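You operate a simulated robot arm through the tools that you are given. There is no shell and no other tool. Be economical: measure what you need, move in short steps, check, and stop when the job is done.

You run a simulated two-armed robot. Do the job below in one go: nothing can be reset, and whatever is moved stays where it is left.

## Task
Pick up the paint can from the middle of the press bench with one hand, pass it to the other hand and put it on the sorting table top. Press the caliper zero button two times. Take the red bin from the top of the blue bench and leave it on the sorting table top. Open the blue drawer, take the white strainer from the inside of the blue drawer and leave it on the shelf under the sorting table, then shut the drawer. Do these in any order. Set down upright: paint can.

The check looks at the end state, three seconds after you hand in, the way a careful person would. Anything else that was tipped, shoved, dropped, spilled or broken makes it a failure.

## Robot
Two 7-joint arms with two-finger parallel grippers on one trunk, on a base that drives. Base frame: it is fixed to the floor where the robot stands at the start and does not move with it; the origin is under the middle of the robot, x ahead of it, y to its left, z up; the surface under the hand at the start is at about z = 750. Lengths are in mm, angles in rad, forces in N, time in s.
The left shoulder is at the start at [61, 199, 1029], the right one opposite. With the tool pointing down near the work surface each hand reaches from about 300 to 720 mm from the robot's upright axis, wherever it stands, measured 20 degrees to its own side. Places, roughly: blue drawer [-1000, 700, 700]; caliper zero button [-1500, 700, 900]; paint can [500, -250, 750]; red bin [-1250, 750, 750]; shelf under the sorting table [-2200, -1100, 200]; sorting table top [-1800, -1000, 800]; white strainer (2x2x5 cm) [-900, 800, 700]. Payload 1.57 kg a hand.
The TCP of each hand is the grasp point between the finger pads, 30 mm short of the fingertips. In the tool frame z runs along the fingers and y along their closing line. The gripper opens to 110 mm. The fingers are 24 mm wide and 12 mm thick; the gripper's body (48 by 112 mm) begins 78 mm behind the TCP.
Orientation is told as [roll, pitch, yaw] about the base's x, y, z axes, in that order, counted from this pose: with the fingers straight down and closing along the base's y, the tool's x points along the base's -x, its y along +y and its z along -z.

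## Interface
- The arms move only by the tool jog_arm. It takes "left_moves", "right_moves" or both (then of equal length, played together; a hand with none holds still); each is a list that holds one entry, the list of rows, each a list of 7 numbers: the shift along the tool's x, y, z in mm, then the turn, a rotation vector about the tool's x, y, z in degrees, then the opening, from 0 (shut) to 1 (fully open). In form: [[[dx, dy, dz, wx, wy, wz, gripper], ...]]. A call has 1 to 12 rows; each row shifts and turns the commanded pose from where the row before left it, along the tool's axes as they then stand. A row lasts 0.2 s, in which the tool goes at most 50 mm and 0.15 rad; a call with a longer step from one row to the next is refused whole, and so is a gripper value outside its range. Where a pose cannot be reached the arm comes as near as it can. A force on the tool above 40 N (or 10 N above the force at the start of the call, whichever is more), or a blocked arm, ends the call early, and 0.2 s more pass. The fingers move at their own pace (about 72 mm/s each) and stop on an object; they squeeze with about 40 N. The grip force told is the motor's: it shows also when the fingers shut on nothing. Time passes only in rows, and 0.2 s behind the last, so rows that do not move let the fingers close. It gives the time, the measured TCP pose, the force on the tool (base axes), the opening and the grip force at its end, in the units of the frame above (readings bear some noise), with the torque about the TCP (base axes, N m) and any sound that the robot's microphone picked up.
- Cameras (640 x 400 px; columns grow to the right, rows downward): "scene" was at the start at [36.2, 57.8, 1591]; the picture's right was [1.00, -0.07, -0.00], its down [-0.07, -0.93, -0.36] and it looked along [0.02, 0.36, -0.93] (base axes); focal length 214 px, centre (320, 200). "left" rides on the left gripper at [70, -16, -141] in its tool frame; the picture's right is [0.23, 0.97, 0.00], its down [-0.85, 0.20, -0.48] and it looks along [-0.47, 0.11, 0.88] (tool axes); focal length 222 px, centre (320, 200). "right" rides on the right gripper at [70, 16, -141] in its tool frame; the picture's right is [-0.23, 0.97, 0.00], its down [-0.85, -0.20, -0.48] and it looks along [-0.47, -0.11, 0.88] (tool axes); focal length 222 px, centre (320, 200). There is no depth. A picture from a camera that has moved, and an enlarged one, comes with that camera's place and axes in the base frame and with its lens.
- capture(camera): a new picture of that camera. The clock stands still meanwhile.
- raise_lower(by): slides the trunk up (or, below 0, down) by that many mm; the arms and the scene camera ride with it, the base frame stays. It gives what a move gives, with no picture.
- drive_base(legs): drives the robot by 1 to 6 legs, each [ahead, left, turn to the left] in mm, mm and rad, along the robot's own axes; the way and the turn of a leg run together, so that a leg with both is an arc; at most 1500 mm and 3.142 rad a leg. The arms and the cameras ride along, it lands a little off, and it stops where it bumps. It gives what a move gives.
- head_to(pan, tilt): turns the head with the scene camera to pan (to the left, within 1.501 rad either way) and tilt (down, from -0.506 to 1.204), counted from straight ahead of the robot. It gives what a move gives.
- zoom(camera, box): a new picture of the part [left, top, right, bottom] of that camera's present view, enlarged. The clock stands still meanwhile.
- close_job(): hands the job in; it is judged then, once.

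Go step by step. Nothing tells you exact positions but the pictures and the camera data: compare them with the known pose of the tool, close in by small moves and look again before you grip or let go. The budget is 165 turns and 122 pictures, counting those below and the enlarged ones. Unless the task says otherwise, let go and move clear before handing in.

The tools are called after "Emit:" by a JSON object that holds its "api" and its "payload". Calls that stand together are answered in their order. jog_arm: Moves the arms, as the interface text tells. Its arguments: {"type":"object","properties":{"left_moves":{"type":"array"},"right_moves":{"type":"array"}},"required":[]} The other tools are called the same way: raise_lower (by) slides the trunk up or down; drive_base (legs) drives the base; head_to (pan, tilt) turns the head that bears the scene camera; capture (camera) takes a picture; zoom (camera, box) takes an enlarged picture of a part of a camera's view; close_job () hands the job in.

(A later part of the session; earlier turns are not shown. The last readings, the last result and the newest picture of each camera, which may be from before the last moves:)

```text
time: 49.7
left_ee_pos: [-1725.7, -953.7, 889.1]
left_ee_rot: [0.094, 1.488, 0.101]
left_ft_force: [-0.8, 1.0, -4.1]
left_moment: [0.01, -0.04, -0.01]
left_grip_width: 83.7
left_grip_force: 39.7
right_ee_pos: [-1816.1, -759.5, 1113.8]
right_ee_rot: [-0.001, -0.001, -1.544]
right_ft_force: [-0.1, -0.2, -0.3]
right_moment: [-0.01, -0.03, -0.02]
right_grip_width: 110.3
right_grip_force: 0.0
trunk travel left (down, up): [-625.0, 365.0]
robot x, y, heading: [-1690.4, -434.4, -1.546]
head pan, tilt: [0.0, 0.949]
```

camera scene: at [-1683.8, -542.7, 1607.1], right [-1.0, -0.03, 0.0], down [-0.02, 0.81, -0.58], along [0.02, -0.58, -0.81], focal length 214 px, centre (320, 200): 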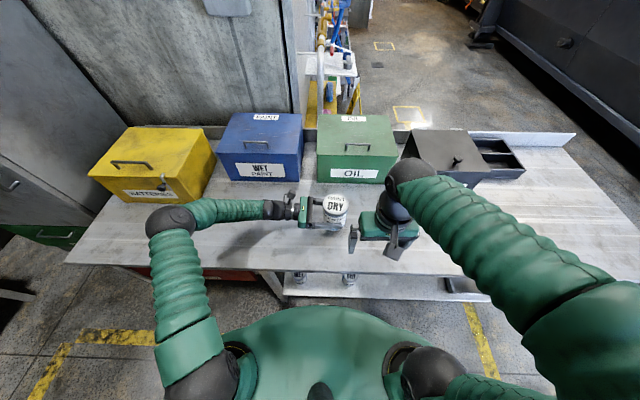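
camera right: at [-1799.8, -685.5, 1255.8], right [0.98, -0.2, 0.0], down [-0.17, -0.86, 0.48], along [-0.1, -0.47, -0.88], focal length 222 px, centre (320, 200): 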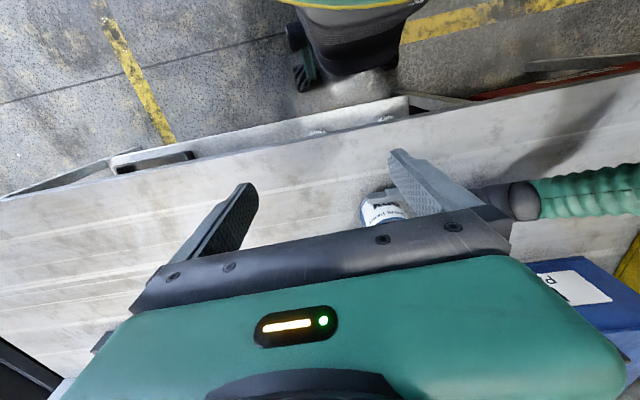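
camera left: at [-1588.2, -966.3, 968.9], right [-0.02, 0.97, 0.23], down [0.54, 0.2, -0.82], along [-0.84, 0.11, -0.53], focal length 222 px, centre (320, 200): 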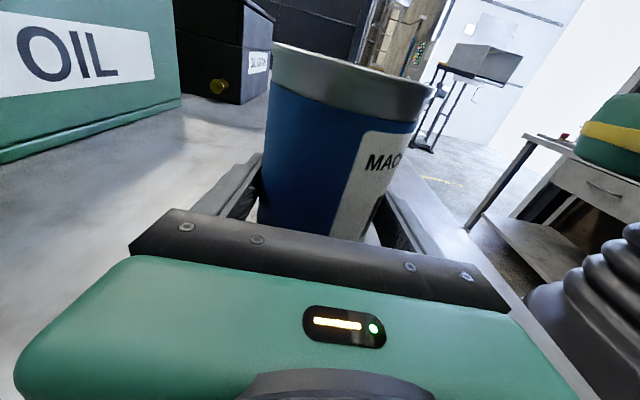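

Now it just hangs free within a mm or so. I set down 1.5 mm and open.

Emit:
{"api": "jog_arm", "payload": {"left_moves": [[[-1.5, 0, 0, 0, 0, 0, 0.4], [0, 0, 0, 0, 0, 0, 0.6], [0, 0, 0, 0, 0, 0, 0.8], [0, 0, 0, 0, 0, 0, 1], [0, 0, 0, 0, 0, 0, 1], [0, 0, 0, 0, 0, 0, 1]]]}}

Emit:
{"api": "zoom", "payload": {"camera": "scene", "box": [250, 160, 410, 260]}}

```text
time: 51.1
left_ee_pos: [-1724.6, -952.3, 889.2]
left_ee_rot: [0.095, 1.49, 0.102]
left_ft_force: [0.6, 0.6, -0.3]
left_moment: [0.04, 0.01, 0.01]
left_grip_width: 109.8
left_grip_force: 0.0
right_ee_pos: [-1816.2, -760.2, 1113.7]
right_ee_rot: [0.001, 0.0, -1.545]
right_ft_force: [0.4, 0.6, 1.2]
right_moment: [-0.01, 0.02, -0.01]
right_grip_width: 110.2
right_grip_force: 0.0
trunk travel left (down, up): [-625.0, 365.0]
robot x, y, heading: [-1685.3, -439.0, -1.548]
head pan, tilt: [0.0, 0.949]
```

```text
4.00 times, centred on (330, 210) of scene
camera zoom: at [-1683.7, -542.0, 1607.1], right [-1.0, -0.03, 0.0], down [-0.02, 0.81, -0.58], along [0.02, -0.58, -0.81], focal length 858 px, centre (280, 160)
```

zoom: 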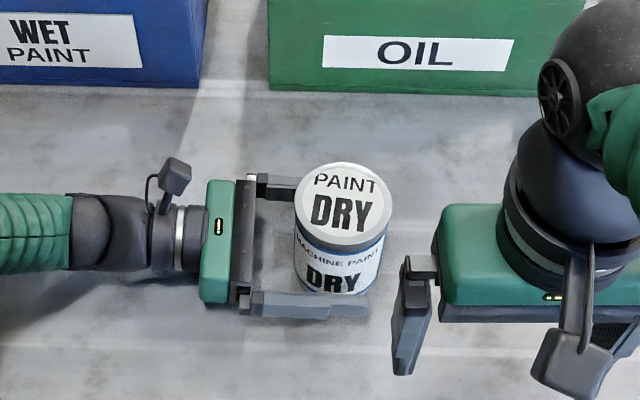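

The can stands free. I withdraw the left hand straight back, then raise it.

Emit:
{"api": "jog_arm", "payload": {"left_moves": [[[0, 0, -20, 0, 0, 0, 1], [0, 0, -30, 0, 0, 0, 1], [0, 0, -35, 0, 0, 0, 1], [0, 0, -35, 0, 0, 0, 1], [40, 0, 0, 0, 0, 0, 1], [40, 0, 0, 0, 0, 0, 1], [40, 0, 0, 0, 0, 0, 1]]]}}

Emit:
{"api": "capture", "payload": {"camera": "scene"}}

```text
time: 52.7
left_ee_pos: [-1613.8, -952.9, 1022.2]
left_ee_rot: [0.093, 1.492, 0.097]
left_ft_force: [0.5, 0.4, -0.3]
left_moment: [-0.04, -0.03, -0.01]
left_grip_width: 109.9
left_grip_force: 0.0
right_ee_pos: [-1816.7, -758.7, 1113.5]
right_ee_rot: [0.001, -0.003, -1.54]
right_ft_force: [-0.4, -0.2, 0.1]
right_moment: [-0.01, 0.02, 0.01]
right_grip_width: 110.0
right_grip_force: 0.0
trunk travel left (down, up): [-625.0, 365.0]
robot x, y, heading: [-1687.6, -434.9, -1.544]
head pan, tilt: [0.0, 0.949]
```

```text
88 pictures are left
camera scene: at [-1684.2, -540.8, 1607.1], right [-1.0, -0.03, 0.0], down [-0.02, 0.81, -0.58], along [0.02, -0.58, -0.81], focal length 214 px, centre (320, 200)
```

scene: 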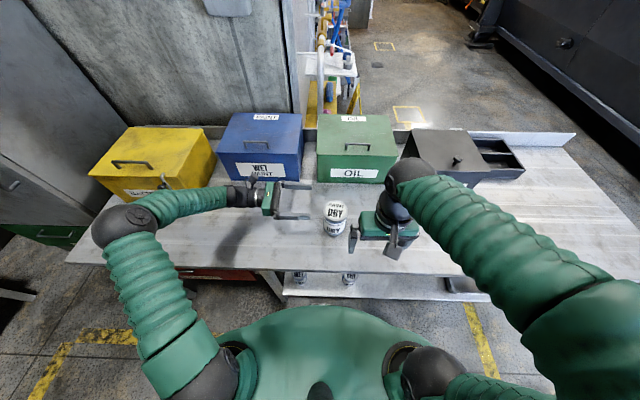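

Can is placed. I retract the left arm and turn its tool down again, then drive to the blue bench.

Emit:
{"api": "jog_arm", "payload": {"left_moves": [[[10, 30, 0, 0, -8.182, 0, 1], [10, 30, 0, 0, -8.182, 0, 1], [0, 30, 0, 0, -8.182, 0, 1], [0, 30, 0, 0, -8.182, 0, 1], [0, 0, 0, 0, -8.182, 0, 1], [0, 0, 0, 0, -8.182, 0, 1], [0, 0, 0, 0, -8.182, 0, 1], [0, 0, 0, 0, -8.182, 0, 1], [0, 0, 0, 0, -8.182, 0, 1], [0, 0, 0, 0, -8.182, 0, 1], [0, 0, 0, 0, -4, 0, 1]]]}}

Emit:
{"api": "jog_arm", "payload": {"left_moves": [[[0, 0, 0, 0, 0, 8.182, 1], [0, 0, 0, 0, 0, 8.182, 1], [0, 0, 0, 0, 0, 8.182, 1], [0, 0, 0, 0, 0, 8.182, 1], [0, 0, 0, 0, 0, 8.182, 1], [0, 0, 0, 0, 0, 8.182, 1], [0, 0, 0, 0, 0, 8.182, 1], [0, 0, 0, 0, 0, 8.182, 1], [0, 0, 0, 0, 0, 8.182, 1], [0, 0, 0, 0, 0, 8.182, 1], [0, 0, 0, 0, 0, 8.18, 1]]]}}

```text
time: 55.1
left_ee_pos: [-1619.7, -833.9, 1039.0]
left_ee_rot: [0.007, -0.01, 0.006]
left_ft_force: [-0.3, 0.4, -0.6]
left_moment: [0.01, 0.02, 0.0]
left_grip_width: 109.7
left_grip_force: 0.0
right_ee_pos: [-1817.6, -759.7, 1114.5]
right_ee_rot: [0.001, -0.001, -1.54]
right_ft_force: [0.0, 0.7, 0.0]
right_moment: [-0.04, 0.01, -0.04]
right_grip_width: 109.9
right_grip_force: 0.0
trunk travel left (down, up): [-625.0, 365.0]
robot x, y, heading: [-1691.3, -433.3, -1.541]
head pan, tilt: [0.0, 0.949]
```

```text
time: 57.5
left_ee_pos: [-1618.7, -833.0, 1038.4]
left_ee_rot: [0.007, 0.007, -1.564]
left_ft_force: [-0.2, 0.1, 0.5]
left_moment: [0.0, -0.01, -0.04]
left_grip_width: 109.8
left_grip_force: 0.1
right_ee_pos: [-1817.3, -760.4, 1113.0]
right_ee_rot: [0.001, 0.001, -1.542]
right_ft_force: [-0.7, 0.4, -0.8]
right_moment: [-0.02, 0.03, -0.02]
right_grip_width: 109.9
right_grip_force: 0.0
trunk travel left (down, up): [-625.0, 365.0]
robot x, y, heading: [-1687.6, -437.6, -1.543]
head pan, tilt: [0.0, 0.949]
```

Now I back off, shift, and turn round to face the blue bench near the caliper and red bin.

Emit:
{"api": "drive_base", "payload": {"legs": [[-380, 0, 0], [0, 340, 0], [0, 0, 3.11], [200, 0, 0]]}}

Emit:
{"api": "capture", "payload": {"camera": "scene"}}

```text
time: 70.2
left_ee_pos: [-1413.9, 555.6, 1039.9]
left_ee_rot: [0.007, 0.006, 1.532]
left_ft_force: [0.0, 0.1, -0.8]
left_moment: [0.01, 0.01, -0.02]
left_grip_width: 110.1
left_grip_force: 0.0
right_ee_pos: [-1217.7, 472.1, 1114.7]
right_ee_rot: [-0.001, -0.001, 1.55]
right_ft_force: [-0.3, -0.3, 0.4]
right_moment: [0.02, 0.03, -0.01]
right_grip_width: 110.1
right_grip_force: 0.1
trunk travel left (down, up): [-625.0, 365.0]
robot x, y, heading: [-1361.9, 157.6, 1.552]
head pan, tilt: [0.0, 0.949]
```

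```text
87 pictures are left
camera scene: at [-1360.8, 258.6, 1607.4], right [1.0, -0.02, 0.0], down [-0.02, -0.81, -0.58], along [0.01, 0.58, -0.81], focal length 214 px, centre (320, 200)
```

scene: 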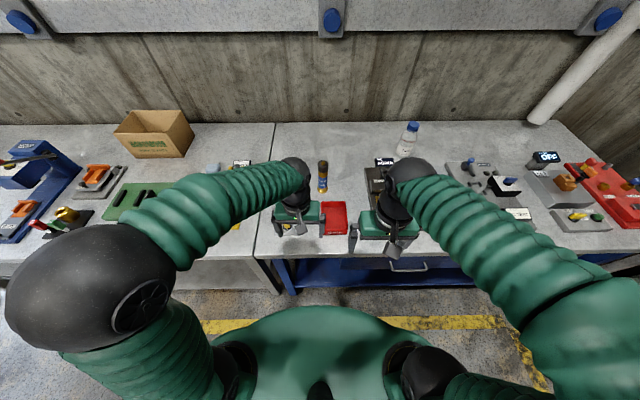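

The red bin sits between the hands and the caliper lies beneath the left hand. I spread both hands outward and up to see the bench.

Emit:
{"api": "jog_arm", "payload": {"left_moves": [[[20, 40, -20, 0, 0, 0, 1], [20, 40, -20, 0, 0, 0, 1], [20, 40, -20, 0, 0, 0, 1], [20, 40, -20, 0, 0, 0, 1], [0, 0, 0, 0, 0, 0, 1]]], "right_moves": [[[0, -40, -20, 0, 0, 0, 1], [0, -40, -20, 0, 0, 0, 1], [0, -40, -20, 0, 0, 0, 1], [0, -40, 0, 0, 0, 0, 1], [0, 0, 0, 0, 0, 0, 1]]]}}

Emit:
{"api": "capture", "payload": {"camera": "scene"}}

Emit:
{"api": "zoom", "payload": {"camera": "scene", "box": [200, 130, 400, 255]}}

```text
time: 71.4
left_ee_pos: [-1576.0, 484.4, 1120.3]
left_ee_rot: [0.006, 0.008, 1.53]
left_ft_force: [0.3, -0.9, -0.3]
left_moment: [0.01, -0.01, -0.03]
left_grip_width: 109.9
left_grip_force: 0.1
right_ee_pos: [-1058.8, 471.2, 1172.1]
right_ee_rot: [0.001, 0.001, 1.553]
right_ft_force: [0.2, -0.4, -0.1]
right_moment: [-0.01, -0.02, 0.0]
right_grip_width: 110.0
right_grip_force: 0.0
trunk travel left (down, up): [-625.0, 365.0]
robot x, y, heading: [-1363.0, 157.3, 1.549]
head pan, tilt: [0.0, 0.949]
```

```text
86 pictures are left
camera scene: at [-1360.5, 261.2, 1607.2], right [1.0, -0.02, 0.0], down [-0.02, -0.81, -0.58], along [0.01, 0.58, -0.81], focal length 214 px, centre (320, 200)
```

scene: 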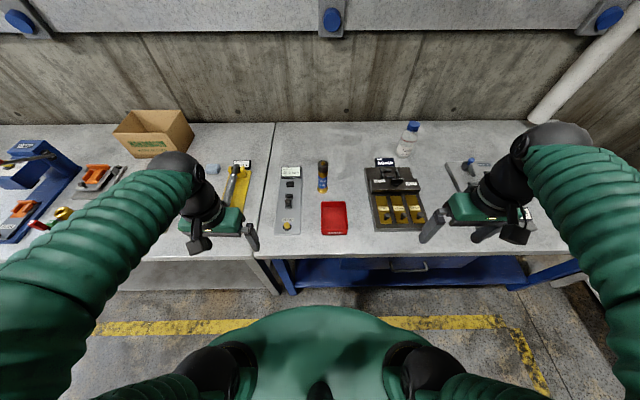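

```text
3.20 times, centred on (300, 192) of scene
camera zoom: at [-1360.5, 261.2, 1607.2], right [1.0, -0.02, 0.0], down [-0.02, -0.81, -0.58], along [0.01, 0.58, -0.81], focal length 686 px, centre (384, 224)
```

zoom: 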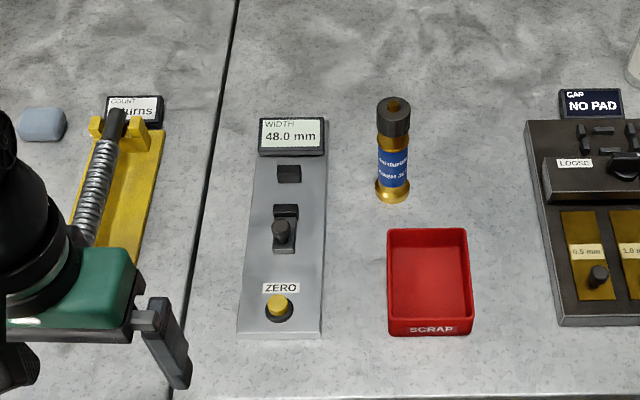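

The caliper (display "48.0 mm") has a yellow ZERO button left of the red bin. I close the left fingers and bring the hand above it for a closer look to fix heights.

Emit:
{"api": "jog_arm", "payload": {"left_moves": [[[-10, -24, 10, 0, 0, 0, 0.5], [-10, -24, 10, 0, 0, 0, 0], [-10, -24, 10, 0, 0, 0, 0], [-10, -24, 10, 0, 0, 0, 0], [0, 0, 0, 0, 0, 0, 0], [0, 0, 0, 0, 0, 0, 0]]]}}

Emit:
{"api": "capture", "payload": {"camera": "left"}}

Emit:
{"api": "capture", "payload": {"camera": "right"}}

```text
time: 72.8
left_ee_pos: [-1478.8, 519.8, 1079.4]
left_ee_rot: [0.007, 0.007, 1.532]
left_ft_force: [0.5, 0.8, 0.0]
left_moment: [0.03, -0.02, -0.02]
left_grip_width: 0.0
left_grip_force: 21.5
right_ee_pos: [-1059.4, 471.2, 1173.5]
right_ee_rot: [-0.002, 0.001, 1.552]
right_ft_force: [0.7, -0.6, 0.1]
right_moment: [0.01, -0.02, -0.01]
right_grip_width: 110.1
right_grip_force: 0.1
trunk travel left (down, up): [-625.0, 365.0]
robot x, y, heading: [-1361.9, 159.6, 1.552]
head pan, tilt: [0.0, 0.949]
```

```text
84 pictures are left
camera left: at [-1464.8, 448.9, 1220.9], right [-0.98, -0.19, 0.01], down [-0.16, 0.87, 0.47], along [-0.1, 0.46, -0.88], focal length 222 px, centre (320, 200)
```

left: 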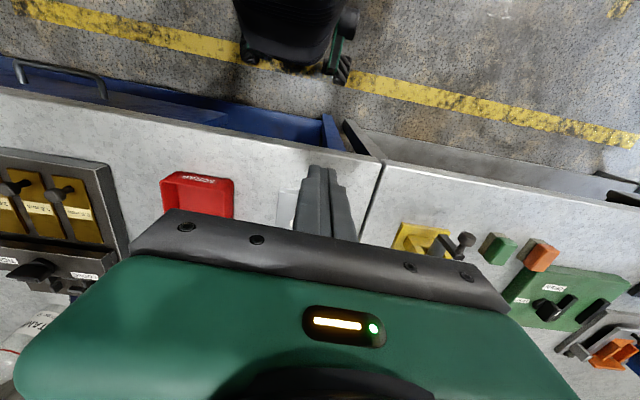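

```text
83 pictures are left
camera right: at [-1076.3, 401.3, 1314.1], right [-0.97, 0.25, 0.0], down [0.22, 0.85, 0.48], along [0.12, 0.46, -0.88], focal length 222 px, centre (320, 200)
```

right: 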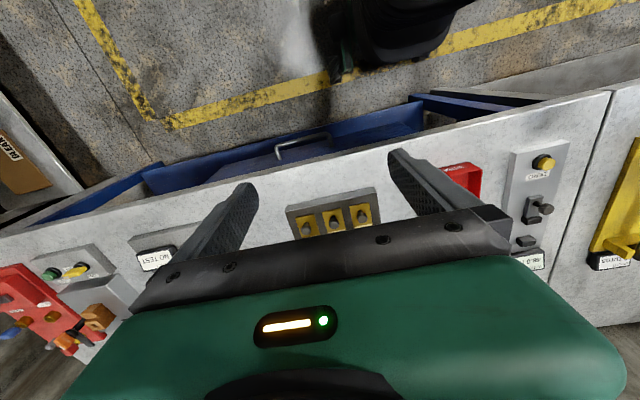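

Two views put the ZERO button at about [-1481, 662, 877]. I move the closed fingertips above it with ~50 mm to spare and check.

Emit:
{"api": "jog_arm", "payload": {"left_moves": [[[-36, 2, 20, 0, 0, 0, 0], [-36, 2, 25, 0, 0, 0, 0], [-36, 2, 25, 0, 0, 0, 0], [-34, 1.5, 25, 0, 0, 0, 0], [0, 0, 25, 0, 0, 0, 0], [0, 0, 0, 0, 0, 0, 0]]]}}

Emit:
{"api": "zoom", "payload": {"camera": "scene", "box": [240, 150, 360, 250]}}

Emit:
{"api": "zoom", "payload": {"camera": "right", "box": [440, 100, 640, 225]}}

Emit:
{"api": "capture", "payload": {"camera": "left"}}

```text
time: 74.2
left_ee_pos: [-1481.9, 660.4, 959.2]
left_ee_rot: [0.007, 0.007, 1.531]
left_ft_force: [-0.6, 0.7, -0.4]
left_moment: [0.02, -0.01, 0.02]
left_grip_width: 0.0
left_grip_force: 21.0
right_ee_pos: [-1059.2, 470.6, 1173.9]
right_ee_rot: [0.001, -0.002, 1.551]
right_ft_force: [0.4, -0.1, -0.3]
right_moment: [-0.03, 0.01, 0.0]
right_grip_width: 110.1
right_grip_force: 0.0
trunk travel left (down, up): [-625.0, 365.0]
robot x, y, heading: [-1363.9, 158.4, 1.553]
head pan, tilt: [0.0, 0.949]
```

```text
4.00 times, centred on (300, 200) of scene
camera zoom: at [-1360.4, 261.3, 1607.2], right [1.0, -0.02, 0.0], down [-0.02, -0.81, -0.58], along [0.01, 0.58, -0.81], focal length 858 px, centre (400, 200)
```

zoom: 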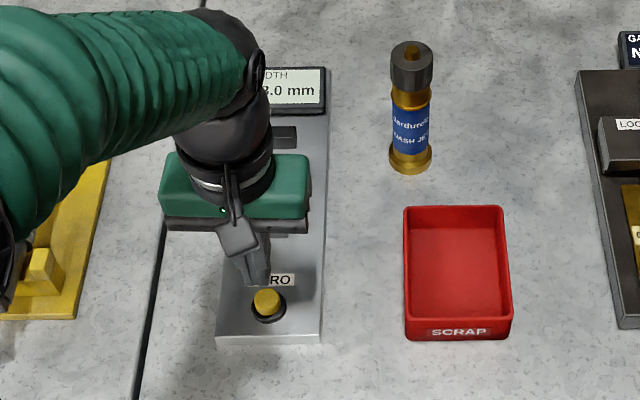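

```text
3.20 times, centred on (540, 162) of right
camera zoom: at [-1076.0, 400.5, 1314.3], right [-0.97, 0.25, 0.0], down [0.22, 0.85, 0.48], along [0.12, 0.46, -0.88], focal length 711 px, centre (-384, 320)
```

zoom: 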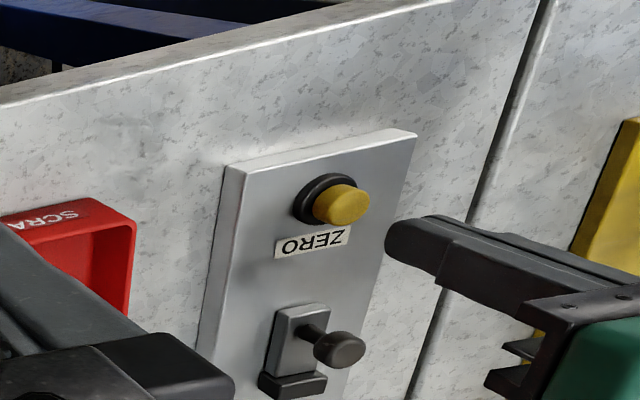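

```text
80 pictures are left
camera left: at [-1467.9, 590.3, 1101.3], right [-0.98, -0.19, 0.01], down [-0.16, 0.87, 0.47], along [-0.1, 0.46, -0.88], focal length 222 px, centre (320, 200)
```

left: 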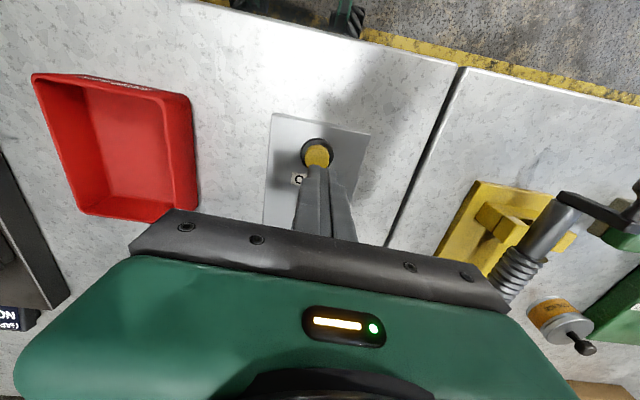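

Fingertips are right over the button; I descend to just above it, then press gently in small steps.

Emit:
{"api": "jog_arm", "payload": {"left_moves": [[[2, 0, 15, 0, 0, 0, 0], [0, 0, 15, 0, 0, 0, 0], [0, 0, 8, 0, 0, 0, 0], [0, 0, 0, 0, 0, 0, 0]]]}}

Emit:
{"api": "zoom", "payload": {"camera": "right", "box": [440, 100, 640, 225]}}

```text
time: 75.2
left_ee_pos: [-1482.5, 658.7, 921.6]
left_ee_rot: [0.007, 0.006, 1.531]
left_ft_force: [-1.4, 0.1, 5.4]
left_moment: [0.06, 0.01, 0.08]
left_grip_width: 0.1
left_grip_force: 21.4
right_ee_pos: [-1059.5, 471.5, 1173.6]
right_ee_rot: [0.003, -0.001, 1.552]
right_ft_force: [0.7, 0.8, 0.2]
right_moment: [-0.01, 0.02, 0.0]
right_grip_width: 109.8
right_grip_force: 0.1
trunk travel left (down, up): [-625.0, 365.0]
robot x, y, heading: [-1362.8, 160.4, 1.552]
head pan, tilt: [0.0, 0.949]
heard: click
```

```text
3.20 times, centred on (540, 162) of right
camera zoom: at [-1076.2, 401.2, 1314.3], right [-0.97, 0.25, 0.0], down [0.22, 0.85, 0.48], along [0.12, 0.46, -0.88], focal length 711 px, centre (-384, 320)
```

zoom: 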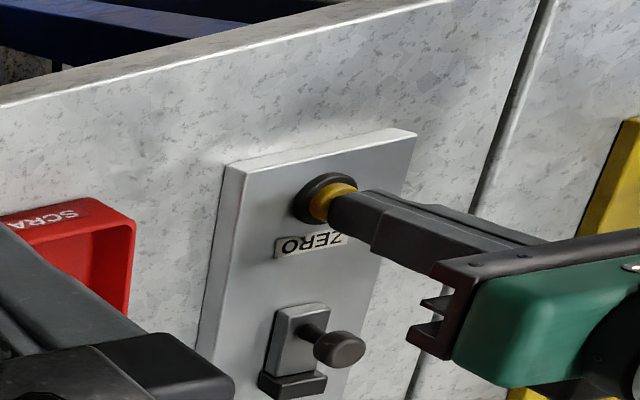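

A click was heard: first press. I lift 20 mm and view the display.

Emit:
{"api": "jog_arm", "payload": {"left_moves": [[[0, 0, -10, 0, 0, 0, 0], [0, 0, -10, 0, 0, 0, 0], [0, 0, 0, 0, 0, 0, 0]]]}}

Emit:
{"api": "zoom", "payload": {"camera": "scene", "box": [240, 150, 360, 250]}}

```text
time: 76.0
left_ee_pos: [-1481.8, 659.4, 940.1]
left_ee_rot: [0.007, 0.008, 1.532]
left_ft_force: [-0.2, 1.4, 0.2]
left_moment: [0.04, -0.02, -0.02]
left_grip_width: 0.0
left_grip_force: 21.3
right_ee_pos: [-1058.5, 469.9, 1173.3]
right_ee_rot: [-0.002, -0.001, 1.552]
right_ft_force: [0.5, -0.1, -0.2]
right_moment: [-0.03, 0.01, -0.02]
right_grip_width: 109.9
right_grip_force: 0.2
trunk travel left (down, up): [-625.0, 365.0]
robot x, y, heading: [-1364.4, 159.0, 1.553]
head pan, tilt: [0.0, 0.949]
```

```text
4.00 times, centred on (300, 200) of scene
camera zoom: at [-1360.4, 262.6, 1607.1], right [1.0, -0.02, 0.0], down [-0.02, -0.81, -0.58], along [0.01, 0.58, -0.81], focal length 858 px, centre (400, 200)
```

zoom: 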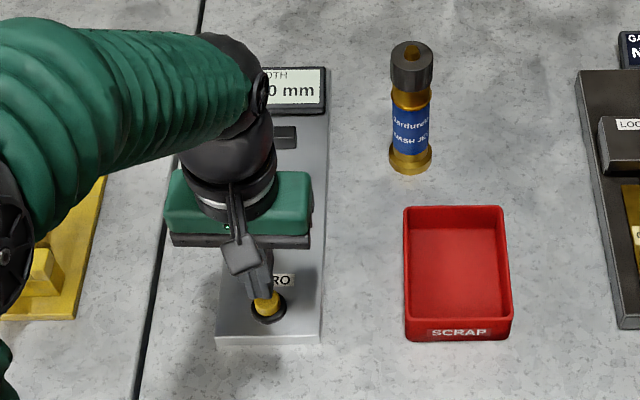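

The button is free again. Second press.

Emit:
{"api": "jog_arm", "payload": {"left_moves": [[[0, 0, 10, 0, 0, 0, 0], [0, 0, 10, 0, 0, 0, 0], [0, 0, 0, 0, 0, 0, 0]]]}}

```text
time: 76.8
left_ee_pos: [-1481.5, 658.6, 918.9]
left_ee_rot: [0.007, 0.004, 1.532]
left_ft_force: [-0.5, 1.4, 10.2]
left_moment: [-0.01, 0.0, -0.01]
left_grip_width: 0.2
left_grip_force: 21.6
right_ee_pos: [-1058.6, 469.5, 1172.7]
right_ee_rot: [0.002, -0.001, 1.552]
right_ft_force: [0.8, 0.3, 0.3]
right_moment: [0.0, -0.01, 0.0]
right_grip_width: 110.2
right_grip_force: 0.0
trunk travel left (down, up): [-625.0, 365.0]
robot x, y, heading: [-1363.7, 154.3, 1.552]
head pan, tilt: [0.0, 0.949]
heard: click
```

Second click heard. I lift the hand well clear, move it back and read the display.

Emit:
{"api": "jog_arm", "payload": {"left_moves": [[[0, 0, -20, 0, 0, 0, 0], [0, 0, -30, 0, 0, 0, 0], [0, 0, -40, 0, 0, 0, 0], [0, 0, -40, 0, 0, 0, 0], [30, 25, 0, 0, 0, 0, 0.5], [30, 25, 0, 0, 0, 0, 1], [30, 25, 0, 0, 0, 0, 1], [20, 20, 0, 0, 0, 0, 1]]]}}

Emit:
{"api": "zoom", "payload": {"camera": "scene", "box": [240, 150, 360, 250]}}

```text
time: 78.6
left_ee_pos: [-1580.1, 553.7, 1053.1]
left_ee_rot: [0.007, 0.007, 1.53]
left_ft_force: [0.0, -0.7, -1.3]
left_moment: [-0.01, 0.0, 0.02]
left_grip_width: 109.7
left_grip_force: 0.0
right_ee_pos: [-1060.3, 470.4, 1174.0]
right_ee_rot: [-0.001, 0.0, 1.552]
right_ft_force: [-0.4, 0.9, -0.4]
right_moment: [0.01, 0.02, 0.02]
right_grip_width: 109.9
right_grip_force: 0.1
trunk travel left (down, up): [-625.0, 365.0]
robot x, y, heading: [-1363.1, 158.2, 1.549]
head pan, tilt: [0.0, 0.949]
```

```text
4.00 times, centred on (300, 200) of scene
camera zoom: at [-1361.5, 260.0, 1607.3], right [1.0, -0.02, 0.0], down [-0.02, -0.81, -0.58], along [0.01, 0.58, -0.81], focal length 858 px, centre (400, 200)
```

zoom: 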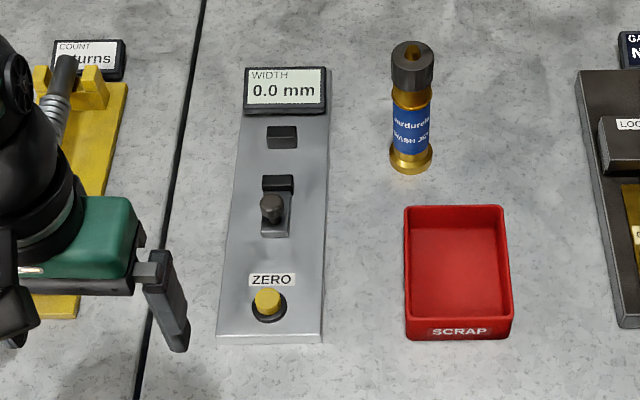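

The display reads 0.0 mm after two clicks; caliper done. The red bin spans about x -1350..-1249, y 635..765, rim z≈890; I'll pinch its right wall with the right hand, so I bring that hand above it with half-open fingers.

Emit:
{"api": "jog_arm", "payload": {"right_moves": [[[-23.8, 27.5, 10, 0, 0, 0, 0.5], [-23.8, 27.5, 22, 0, 0, 0, 0.5], [-23.8, 27.5, 22, 0, 0, 0, 0.5], [-23.8, 27.5, 22, 0, 0, 0, 0.5], [-23.8, 27.5, 22, 0, 0, 0, 0.5], [-23.8, 27.5, 22, 0, 0, 0, 0.5], [-23.8, 27.5, 22, 0, 0, 0, 0.5], [0, 0, 0, 0, 0, 0, 0.5]]]}}

Emit:
{"api": "capture", "payload": {"camera": "right"}}

Emit:
{"api": "capture", "payload": {"camera": "left"}}

Emit:
{"api": "zoom", "payload": {"camera": "scene", "box": [270, 150, 430, 250]}}

```text
time: 80.4
left_ee_pos: [-1579.4, 553.7, 1053.4]
left_ee_rot: [0.007, 0.007, 1.531]
left_ft_force: [0.1, 0.2, 0.9]
left_moment: [0.04, 0.03, 0.02]
left_grip_width: 109.7
left_grip_force: 0.1
right_ee_pos: [-1250.0, 638.9, 1030.8]
right_ee_rot: [0.001, -0.002, 1.555]
right_ft_force: [0.3, 0.1, 0.3]
right_moment: [0.0, 0.02, -0.02]
right_grip_width: 54.9
right_grip_force: 0.1
trunk travel left (down, up): [-625.0, 365.0]
robot x, y, heading: [-1362.2, 159.5, 1.55]
head pan, tilt: [0.0, 0.949]
```

```text
76 pictures are left
camera right: at [-1266.4, 569.4, 1171.4], right [-0.97, 0.24, 0.0], down [0.22, 0.85, 0.48], along [0.12, 0.47, -0.88], focal length 222 px, centre (320, 200)
```

right: 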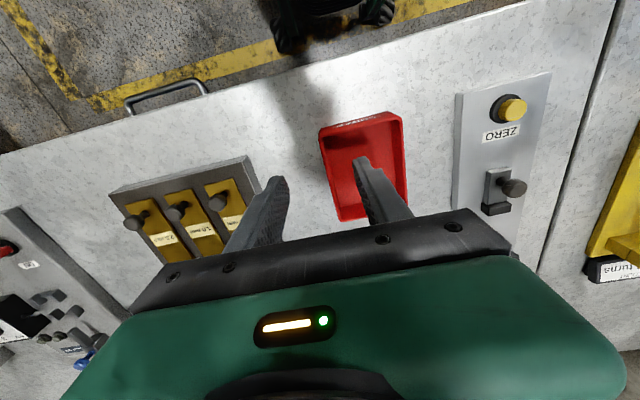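

```text
75 pictures are left
camera left: at [-1566.3, 483.3, 1194.5], right [-0.98, -0.19, 0.01], down [-0.16, 0.87, 0.47], along [-0.1, 0.46, -0.88], focal length 222 px, centre (320, 200)
```

left: 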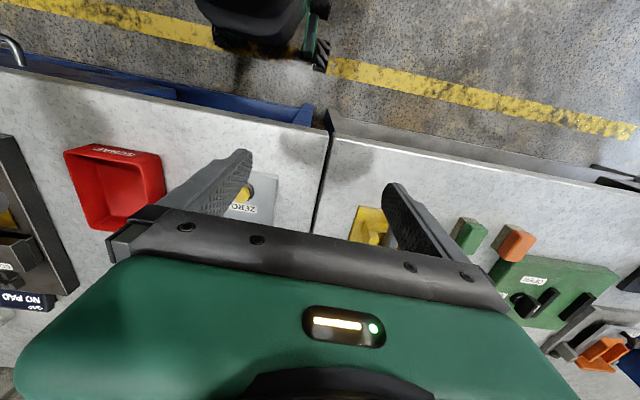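

```text
4.00 times, centred on (350, 200) of scene
camera zoom: at [-1362.1, 261.7, 1607.2], right [1.0, -0.02, 0.0], down [-0.02, -0.81, -0.58], along [0.01, 0.58, -0.81], focal length 858 px, centre (200, 200)
```

zoom: 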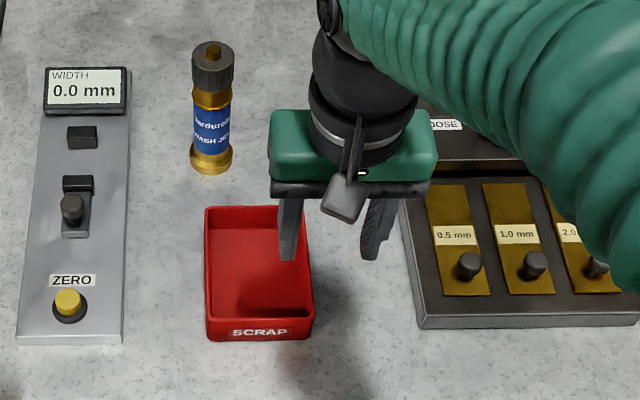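

The bin's right wall is at x≈-1252 and runs along y. I go down in two stages with the fingers either side of that wall.

Emit:
{"api": "jog_arm", "payload": {"right_moves": [[[-29, 1.5, 10, 0, 0, 0, 0.5], [-29, 1.5, 25, 0, 0, 0, 0.5], [0, 0, 35, 0, 0, 0, 0.5], [0, 0, 35, 0, 0, 0, 0.5], [0, 0, 0, 0, 0, 0, 0.5]]]}}

Emit:
{"api": "capture", "payload": {"camera": "right"}}

Emit:
{"api": "zoom", "payload": {"camera": "scene", "box": [270, 150, 430, 250]}}

```text
time: 81.6
left_ee_pos: [-1579.6, 554.4, 1052.0]
left_ee_rot: [0.006, 0.008, 1.53]
left_ft_force: [0.0, -0.5, -0.5]
left_moment: [0.01, -0.02, 0.01]
left_grip_width: 109.9
left_grip_force: 0.0
right_ee_pos: [-1250.5, 699.1, 924.0]
right_ee_rot: [0.0, -0.001, 1.553]
right_ft_force: [-0.3, -0.3, 0.2]
right_moment: [-0.01, -0.01, 0.03]
right_grip_width: 55.1
right_grip_force: 0.1
trunk travel left (down, up): [-625.0, 365.0]
robot x, y, heading: [-1364.0, 156.3, 1.548]
head pan, tilt: [0.0, 0.949]
```

```text
73 pictures are left
camera right: at [-1267.8, 629.9, 1065.3], right [-0.97, 0.24, 0.0], down [0.22, 0.85, 0.48], along [0.12, 0.46, -0.88], focal length 222 px, centre (320, 200)
```

right: 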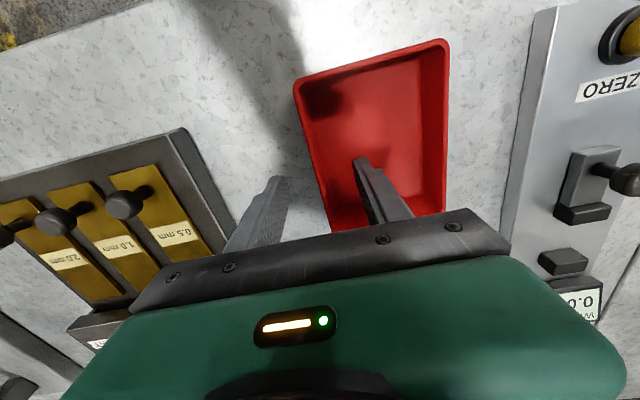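

```text
4.00 times, centred on (350, 200) of scene
camera zoom: at [-1361.9, 263.1, 1607.1], right [1.0, -0.02, 0.0], down [-0.02, -0.81, -0.58], along [0.01, 0.58, -0.81], focal length 858 px, centre (200, 200)
```

zoom: 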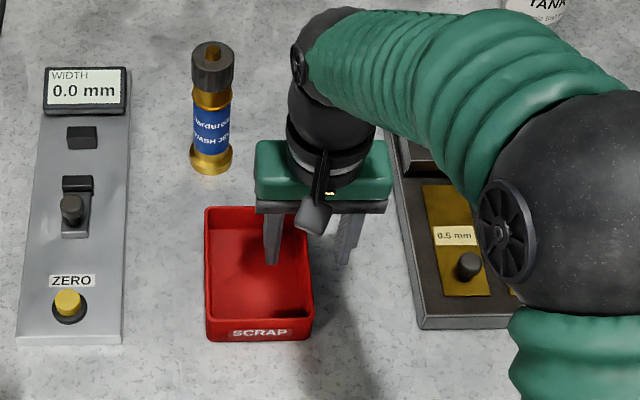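

Fingers straddle the wall. I lower to the rim and close.

Emit:
{"api": "jog_arm", "payload": {"right_moves": [[[0, 2, 10, 0, 0, 0, 0.5], [0, 0, 10, 0, 0, 0, 0.5], [0, 0, 8, 0, 0, 0, 0.5], [0, 0, 0, 0, 0, 0, 0.5]]]}}

Emit:
{"api": "capture", "payload": {"camera": "right"}}

```text
time: 82.6
left_ee_pos: [-1580.2, 554.6, 1051.4]
left_ee_rot: [0.007, 0.01, 1.53]
left_ft_force: [0.4, -0.4, 0.4]
left_moment: [0.04, -0.01, -0.01]
left_grip_width: 109.9
left_grip_force: 0.0
right_ee_pos: [-1252.4, 700.1, 898.6]
right_ee_rot: [0.0, 0.001, 1.552]
right_ft_force: [0.4, 0.1, -0.4]
right_moment: [-0.01, 0.01, -0.01]
right_grip_width: 54.5
right_grip_force: 0.1
trunk travel left (down, up): [-625.0, 365.0]
robot x, y, heading: [-1363.3, 160.9, 1.553]
head pan, tilt: [0.0, 0.949]
```

```text
71 pictures are left
camera right: at [-1269.7, 629.6, 1039.1], right [-0.97, 0.25, 0.0], down [0.22, 0.85, 0.48], along [0.12, 0.46, -0.88], focal length 222 px, centre (320, 200)
```

right: 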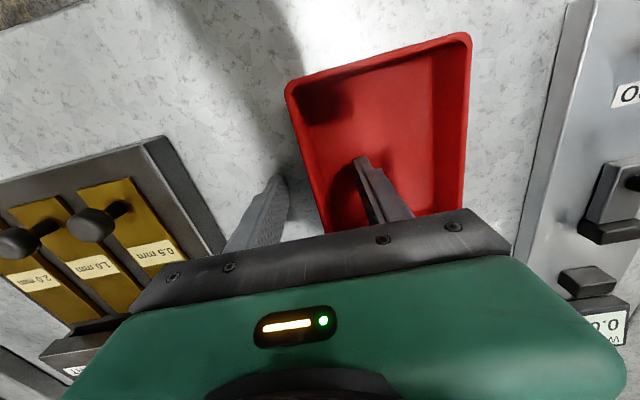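

Wall is centred between the fingers. I lower 4 mm and close on it.

Emit:
{"api": "jog_arm", "payload": {"right_moves": [[[0, 0, 4, 0, 0, 0, 0.5], [0, 0, 0, 0, 0, 0, 0.2], [0, 0, 0, 0, 0, 0, 0], [0, 0, 0, 0, 0, 0, 0], [0, 0, 0, 0, 0, 0, 0]]]}}

```text
time: 83.8
left_ee_pos: [-1578.8, 554.1, 1053.1]
left_ee_rot: [0.006, 0.007, 1.531]
left_ft_force: [-0.1, -0.6, -0.8]
left_moment: [0.03, 0.01, 0.01]
left_grip_width: 110.0
left_grip_force: 0.2
right_ee_pos: [-1249.4, 700.1, 894.4]
right_ee_rot: [0.0, -0.004, 1.552]
right_ft_force: [8.4, 3.2, 20.4]
right_moment: [-0.7, -0.04, 0.76]
right_grip_width: 4.3
right_grip_force: 25.4
trunk travel left (down, up): [-625.0, 365.0]
robot x, y, heading: [-1363.3, 154.2, 1.551]
head pan, tilt: [0.0, 0.949]
```

It holds the 4 mm wall. I lift and look.

Emit:
{"api": "jog_arm", "payload": {"right_moves": [[[0, 0, -10, 0, 0, 0, 0], [0, 0, -20, 0, 0, 0, 0], [0, 0, -25, 0, 0, 0, 0], [0, 0, -30, 0, 0, 0, 0], [0, 0, -30, 0, 0, 0, 0], [0, 0, 0, 0, 0, 0, 0]]]}}

Emit:
{"api": "capture", "payload": {"camera": "scene"}}

Emit:
{"api": "capture", "payload": {"camera": "right"}}

```text
time: 85.2
left_ee_pos: [-1579.9, 555.6, 1051.6]
left_ee_rot: [0.008, 0.008, 1.531]
left_ft_force: [-1.1, 0.8, -1.0]
left_moment: [-0.04, -0.03, -0.01]
left_grip_width: 109.9
left_grip_force: 0.1
right_ee_pos: [-1253.5, 699.6, 1010.0]
right_ee_rot: [-0.002, 0.0, 1.552]
right_ft_force: [1.0, -0.2, -5.1]
right_moment: [0.03, -0.27, 0.02]
right_grip_width: 4.2
right_grip_force: 24.9
trunk travel left (down, up): [-625.0, 365.0]
robot x, y, heading: [-1364.3, 153.8, 1.549]
head pan, tilt: [0.0, 0.949]
```

```text
70 pictures are left
camera scene: at [-1361.9, 264.7, 1606.9], right [1.0, -0.02, 0.0], down [-0.02, -0.81, -0.58], along [0.01, 0.58, -0.81], focal length 214 px, centre (320, 200)
```

scene: 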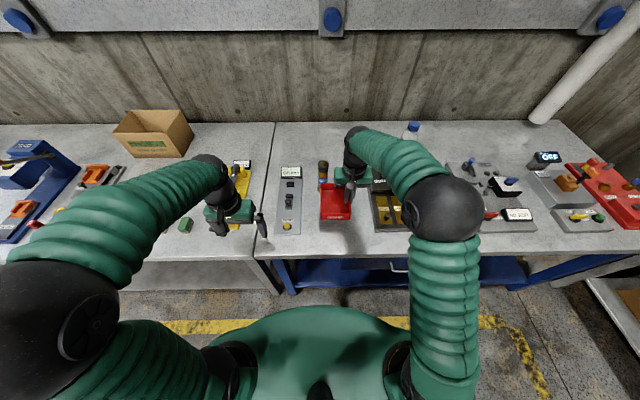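

```text
69 pictures are left
camera right: at [-1270.8, 630.4, 1150.5], right [-0.97, 0.25, 0.0], down [0.22, 0.85, 0.48], along [0.12, 0.46, -0.88], focal length 222 px, centre (320, 200)
```

right: 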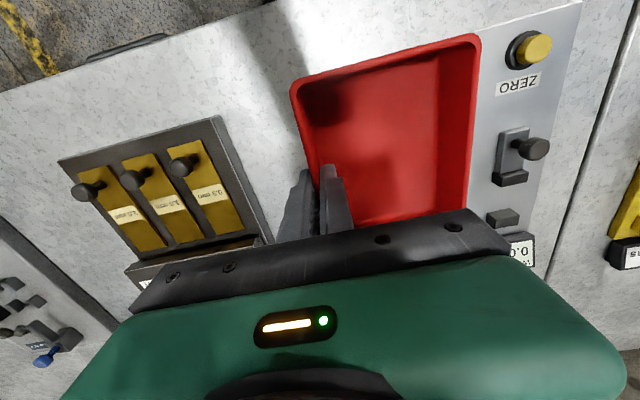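

The bin is held level. I pull both hands in, back away and turn to the sorting table, aiming left of nothing but the free strip beyond the can.

Emit:
{"api": "jog_arm", "payload": {"right_moves": [[[30, 0, -10, 0, 0, 0, 0], [30, 0, -10, 0, 0, 0, 0], [30, 0, -10, 0, 0, 0, 0], [30, 0, 0, 0, 0, 0, 0], [20, 0, 0, 0, 0, 0, 0]]], "left_moves": [[[20, -10, -10, 0, 0, 0, 1], [20, -10, -10, 0, 0, 0, 1], [20, -10, -10, 0, 0, 0, 1], [20, -10, 0, 0, 0, 0, 1], [20, -10, 0, 0, 0, 0, 1]]]}}

Emit:
{"api": "drive_base", "payload": {"legs": [[-200, 0, 0], [0, 380, 0], [0, 0, 1.57], [0, 0, 1.55], [200, 0, 0]]}}

Emit:
{"api": "capture", "payload": {"camera": "scene"}}

```text
time: 86.4
left_ee_pos: [-1533.9, 449.4, 1081.9]
left_ee_rot: [0.007, 0.007, 1.531]
left_ft_force: [-0.1, -0.5, -0.1]
left_moment: [0.04, -0.01, -0.01]
left_grip_width: 109.9
left_grip_force: 0.1
right_ee_pos: [-1255.5, 558.7, 1040.1]
right_ee_rot: [-0.001, -0.002, 1.55]
right_ft_force: [0.2, 0.5, -4.7]
right_moment: [0.07, -0.24, -0.02]
right_grip_width: 4.0
right_grip_force: 24.6
trunk travel left (down, up): [-625.0, 365.0]
robot x, y, heading: [-1366.3, 154.9, 1.557]
head pan, tilt: [0.0, 0.949]
```

```text
time: 98.8
left_ee_pos: [-1600.3, -539.5, 1081.4]
left_ee_rot: [0.007, 0.007, -1.648]
left_ft_force: [-0.1, -0.3, 0.1]
left_moment: [0.02, 0.0, 0.0]
left_grip_width: 110.0
left_grip_force: 0.0
right_ee_pos: [-1883.2, -636.7, 1040.4]
right_ee_rot: [-0.001, -0.002, -1.625]
right_ft_force: [-0.5, -0.1, -5.6]
right_moment: [0.0, 0.25, 0.01]
right_grip_width: 4.1
right_grip_force: 24.5
trunk travel left (down, up): [-625.0, 365.0]
robot x, y, heading: [-1759.9, -240.4, -1.631]
head pan, tilt: [0.0, 0.949]
```

```text
68 pictures are left
camera scene: at [-1765.4, -341.9, 1607.3], right [-1.0, 0.06, 0.0], down [0.05, 0.81, -0.58], along [-0.03, -0.58, -0.81], focal length 214 px, centre (320, 200)
```

scene: 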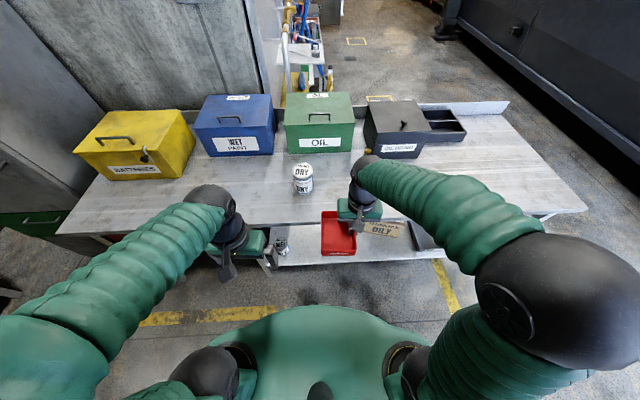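

Can stands on the table. I shift right, straighten and move closer so the bin will go well beside the can.

Emit:
{"api": "drive_base", "payload": {"legs": [[0, -110, 0.06], [190, 0, 0]]}}

Emit:
{"api": "jog_arm", "payload": {"right_moves": [[[-30, 0, 15, 0, 0, 0, 0], [-30, 0, 20, 0, 0, 0, 0], [-30, 0, 20, 0, 0, 0, 0], [-30, 0, 20, 0, 0, 0, 0], [0, 0, 0, 0, 0, 0, 0]]]}}

Emit:
{"api": "capture", "payload": {"camera": "scene"}}

Emit:
{"api": "capture", "payload": {"camera": "right"}}

```text
time: 101.1
left_ee_pos: [-1706.0, -711.7, 1084.2]
left_ee_rot: [0.019, 0.006, -1.59]
left_ft_force: [-0.1, -0.3, -0.8]
left_moment: [-0.01, 0.0, 0.01]
left_grip_width: 110.0
left_grip_force: 0.0
right_ee_pos: [-1982.6, -825.5, 1038.9]
right_ee_rot: [0.012, -0.003, -1.57]
right_ft_force: [-0.6, -1.2, -5.6]
right_moment: [-0.02, 0.22, -0.01]
right_grip_width: 3.7
right_grip_force: 24.9
trunk travel left (down, up): [-625.0, 365.0]
robot x, y, heading: [-1870.1, -423.8, -1.563]
head pan, tilt: [0.0, 0.949]
```

```text
time: 102.3
left_ee_pos: [-1688.5, -713.2, 1081.2]
left_ee_rot: [0.004, 0.006, -1.591]
left_ft_force: [0.0, 0.1, 0.6]
left_moment: [-0.01, 0.04, 0.01]
left_grip_width: 110.2
left_grip_force: 0.2
right_ee_pos: [-1964.8, -950.5, 966.4]
right_ee_rot: [-0.004, 0.0, -1.568]
right_ft_force: [0.0, 0.7, -5.3]
right_moment: [-0.07, 0.3, 0.01]
right_grip_width: 3.9
right_grip_force: 24.7
trunk travel left (down, up): [-625.0, 365.0]
robot x, y, heading: [-1869.2, -424.6, -1.569]
head pan, tilt: [0.0, 0.949]
```

```text
67 pictures are left
camera scene: at [-1862.3, -527.9, 1607.1], right [-1.0, 0.0, 0.0], down [-0.01, 0.81, -0.58], along [0.0, -0.58, -0.81], focal length 214 px, centre (320, 200)
```

scene: 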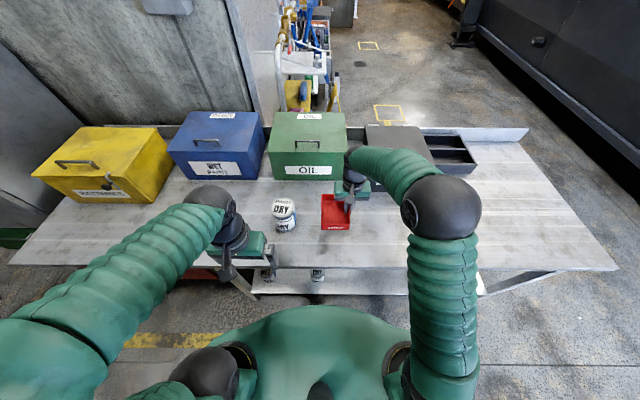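

```text
66 pictures are left
camera right: at [-1947.9, -880.4, 1106.7], right [0.97, -0.22, 0.0], down [-0.2, -0.86, 0.48], along [-0.11, -0.47, -0.88], focal length 222 px, centre (320, 200)
```

right: 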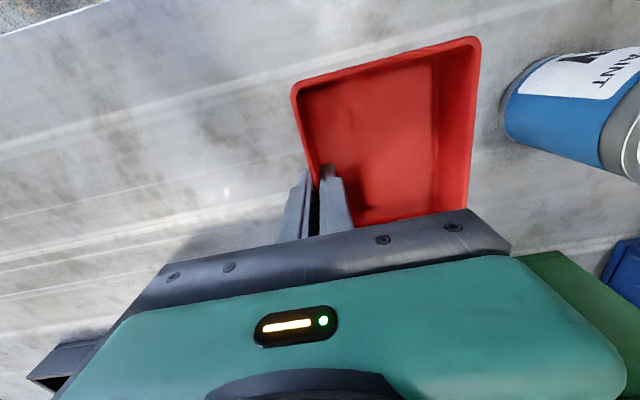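

The bin is over a clear spot. I lower it most of the way, then feel for the table.

Emit:
{"api": "jog_arm", "payload": {"right_moves": [[[0, 0, 20, 0, 0, 0, 0], [0, 0, 20, 0, 0, 0, 0], [0, 0, 20, 0, 0, 0, 0], [0, 0, 15, 0, 0, 0, 0], [0, 0, 3, 0, 0, 0, 0], [0, 0, 3, 0, 0, 0, 0], [0, 0, 0, 0, 0, 0, 0]]]}}

```text
time: 103.9
left_ee_pos: [-1693.3, -710.7, 1081.9]
left_ee_rot: [0.007, 0.007, -1.592]
left_ft_force: [0.6, -0.3, -0.1]
left_moment: [0.04, -0.03, -0.01]
left_grip_width: 110.2
left_grip_force: 0.0
right_ee_pos: [-1971.2, -947.6, 885.9]
right_ee_rot: [-0.001, -0.006, -1.57]
right_ft_force: [-1.3, -4.5, 28.9]
right_moment: [1.34, 0.1, -0.05]
right_grip_width: 3.8
right_grip_force: 24.4
trunk travel left (down, up): [-625.0, 365.0]
robot x, y, heading: [-1871.9, -423.9, -1.57]
head pan, tilt: [0.0, 0.949]
```

Touching the table. I ease up slightly and open a bit.

Emit:
{"api": "jog_arm", "payload": {"right_moves": [[[0, 0, -2, 0, 0, 0, 0], [0, 0, -1.5, 0, 0, 0, 0], [0, 0, 0, 0, 0, 0, 0]]]}}

Emit:
{"api": "zoom", "payload": {"camera": "scene", "box": [260, 150, 420, 250]}}

```text
time: 104.7
left_ee_pos: [-1694.1, -713.9, 1081.6]
left_ee_rot: [0.008, 0.006, -1.59]
left_ft_force: [-0.1, 0.5, 0.3]
left_moment: [-0.03, -0.02, 0.0]
left_grip_width: 110.0
left_grip_force: 0.1
right_ee_pos: [-1969.3, -947.6, 886.1]
right_ee_rot: [0.001, 0.0, -1.57]
right_ft_force: [-0.3, -8.7, 5.9]
right_moment: [-1.01, 0.03, -0.23]
right_grip_width: 4.2
right_grip_force: 24.9
trunk travel left (down, up): [-625.0, 365.0]
robot x, y, heading: [-1869.6, -423.2, -1.562]
head pan, tilt: [0.0, 0.949]
```

```text
4.00 times, centred on (340, 200) of scene
camera zoom: at [-1869.4, -529.0, 1606.9], right [-1.0, 0.0, 0.0], down [0.0, 0.81, -0.58], along [0.0, -0.58, -0.81], focal length 858 px, centre (240, 200)
```

zoom: 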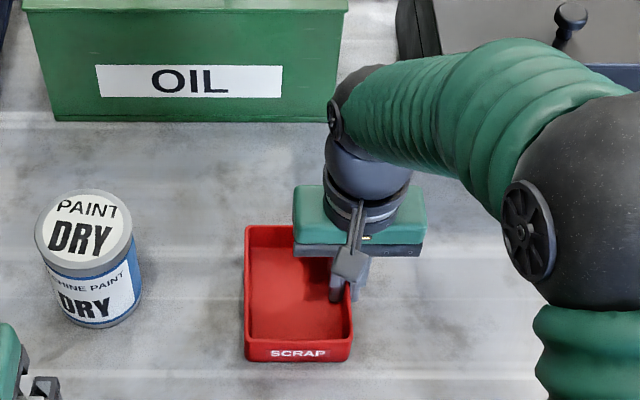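

Bin is flat on the table. I open the fingers to half and rise straight up.

Emit:
{"api": "jog_arm", "payload": {"right_moves": [[[0, 0, 0, 0, 0, 0, 0.2], [0, 0, 0, 0, 0, 0, 0.4], [0, 0, 0, 0, 0, 0, 0.4], [0, 0, -15, 0, 0, 0, 0.4], [0, 0, -25, 0, 0, 0, 0.4], [0, 0, -35, 0, 0, 0, 0.4], [0, 0, -35, 0, 0, 0, 0.4], [30, 0, -20, 0, 0, 0, 0.4], [30, 0, -20, 0, 0, 0, 0.4], [30, 0, -20, 0, 0, 0, 0.4], [30, 0, 0, 0, 0, 0, 0.4]]]}}

Emit:
{"api": "head_to", "payload": {"pan": 0, "tilt": 1.1}}

Emit:
{"api": "capture", "payload": {"camera": "scene"}}

```text
time: 107.1
left_ee_pos: [-1693.9, -711.8, 1081.9]
left_ee_rot: [0.005, 0.004, -1.59]
left_ft_force: [0.1, 0.4, 0.2]
left_moment: [-0.02, -0.02, -0.04]
left_grip_width: 109.9
left_grip_force: 0.0
right_ee_pos: [-1972.0, -826.3, 1058.8]
right_ee_rot: [0.002, 0.0, -1.568]
right_ft_force: [-0.7, 0.0, -0.6]
right_moment: [-0.03, 0.02, -0.01]
right_grip_width: 43.7
right_grip_force: 0.0
trunk travel left (down, up): [-625.0, 365.0]
robot x, y, heading: [-1870.2, -420.3, -1.568]
head pan, tilt: [0.0, 0.949]
```

```text
time: 107.8
left_ee_pos: [-1694.6, -713.3, 1081.9]
left_ee_rot: [0.008, 0.007, -1.593]
left_ft_force: [0.0, 0.6, 0.5]
left_moment: [-0.01, 0.01, 0.01]
left_grip_width: 109.8
left_grip_force: 0.1
right_ee_pos: [-1972.7, -828.1, 1058.9]
right_ee_rot: [-0.001, 0.003, -1.57]
right_ft_force: [-0.3, 0.3, -0.3]
right_moment: [-0.02, -0.01, 0.04]
right_grip_width: 44.2
right_grip_force: 0.1
trunk travel left (down, up): [-625.0, 365.0]
robot x, y, heading: [-1871.1, -424.6, -1.563]
head pan, tilt: [0.0, 1.1]
```

```text
64 pictures are left
camera scene: at [-1869.9, -517.6, 1597.0], right [-1.0, 0.0, 0.0], down [0.0, 0.89, -0.45], along [0.0, -0.45, -0.89], focal length 214 px, centre (320, 200)
```

scene: 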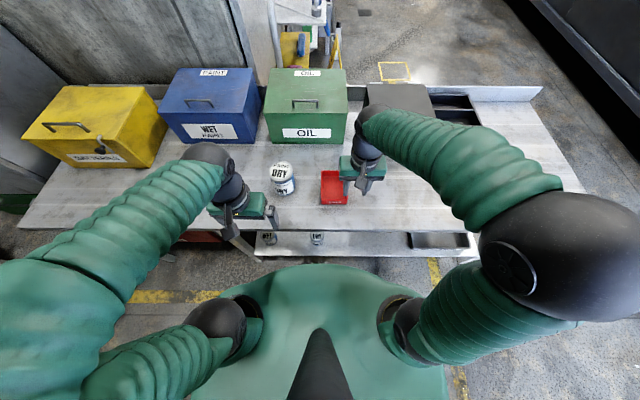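

Bin and can both stand on the sorting table. Next the blue drawer, with its handle near [-980, 550, 690]; I drive over there.

Emit:
{"api": "drive_base", "payload": {"legs": [[-350, 0, 0], [0, 870, 0], [0, 0, 3.14]]}}

Emit:
{"api": "head_to", "payload": {"pan": 0, "tilt": 0.8}}

Emit:
{"api": "capture", "payload": {"camera": "scene"}}

```text
time: 121.6
left_ee_pos: [-1164.1, 233.6, 1082.3]
left_ee_rot: [0.007, 0.005, 1.537]
left_ft_force: [0.3, 0.5, -0.1]
left_moment: [-0.01, 0.02, 0.02]
left_grip_width: 109.8
left_grip_force: 0.1
right_ee_pos: [-884.4, 344.5, 1057.7]
right_ee_rot: [0.0, 0.002, 1.557]
right_ft_force: [0.7, 0.8, 0.2]
right_moment: [0.02, 0.0, -0.01]
right_grip_width: 44.2
right_grip_force: 0.2
trunk travel left (down, up): [-625.0, 365.0]
robot x, y, heading: [-989.4, -55.1, 1.557]
head pan, tilt: [0.0, 1.1]
```

```text
time: 122.4
left_ee_pos: [-1164.6, 235.0, 1081.4]
left_ee_rot: [0.006, 0.007, 1.537]
left_ft_force: [-0.5, -0.4, -0.2]
left_moment: [-0.03, -0.02, -0.02]
left_grip_width: 110.0
left_grip_force: 0.1
right_ee_pos: [-883.8, 344.7, 1057.8]
right_ee_rot: [-0.001, 0.002, 1.558]
right_ft_force: [-0.2, -0.5, 0.4]
right_moment: [-0.04, -0.01, 0.01]
right_grip_width: 44.3
right_grip_force: 0.2
trunk travel left (down, up): [-625.0, 365.0]
robot x, y, heading: [-988.1, -62.0, 1.559]
head pan, tilt: [0.0, 0.799]
```

```text
63 pictures are left
camera scene: at [-991.0, 52.4, 1618.6], right [1.0, -0.01, 0.0], down [-0.01, -0.72, -0.7], along [0.01, 0.7, -0.72], focal length 214 px, centre (320, 200)
```

scene: 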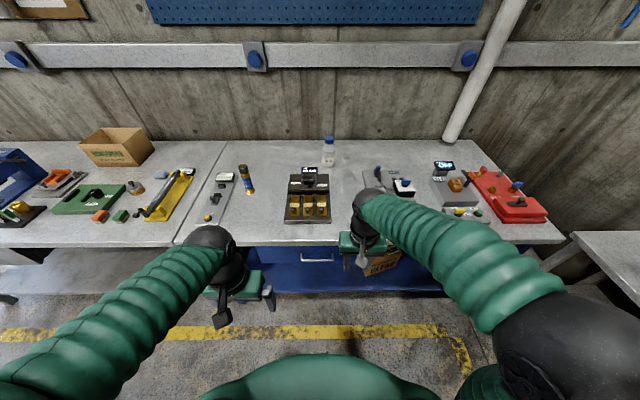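

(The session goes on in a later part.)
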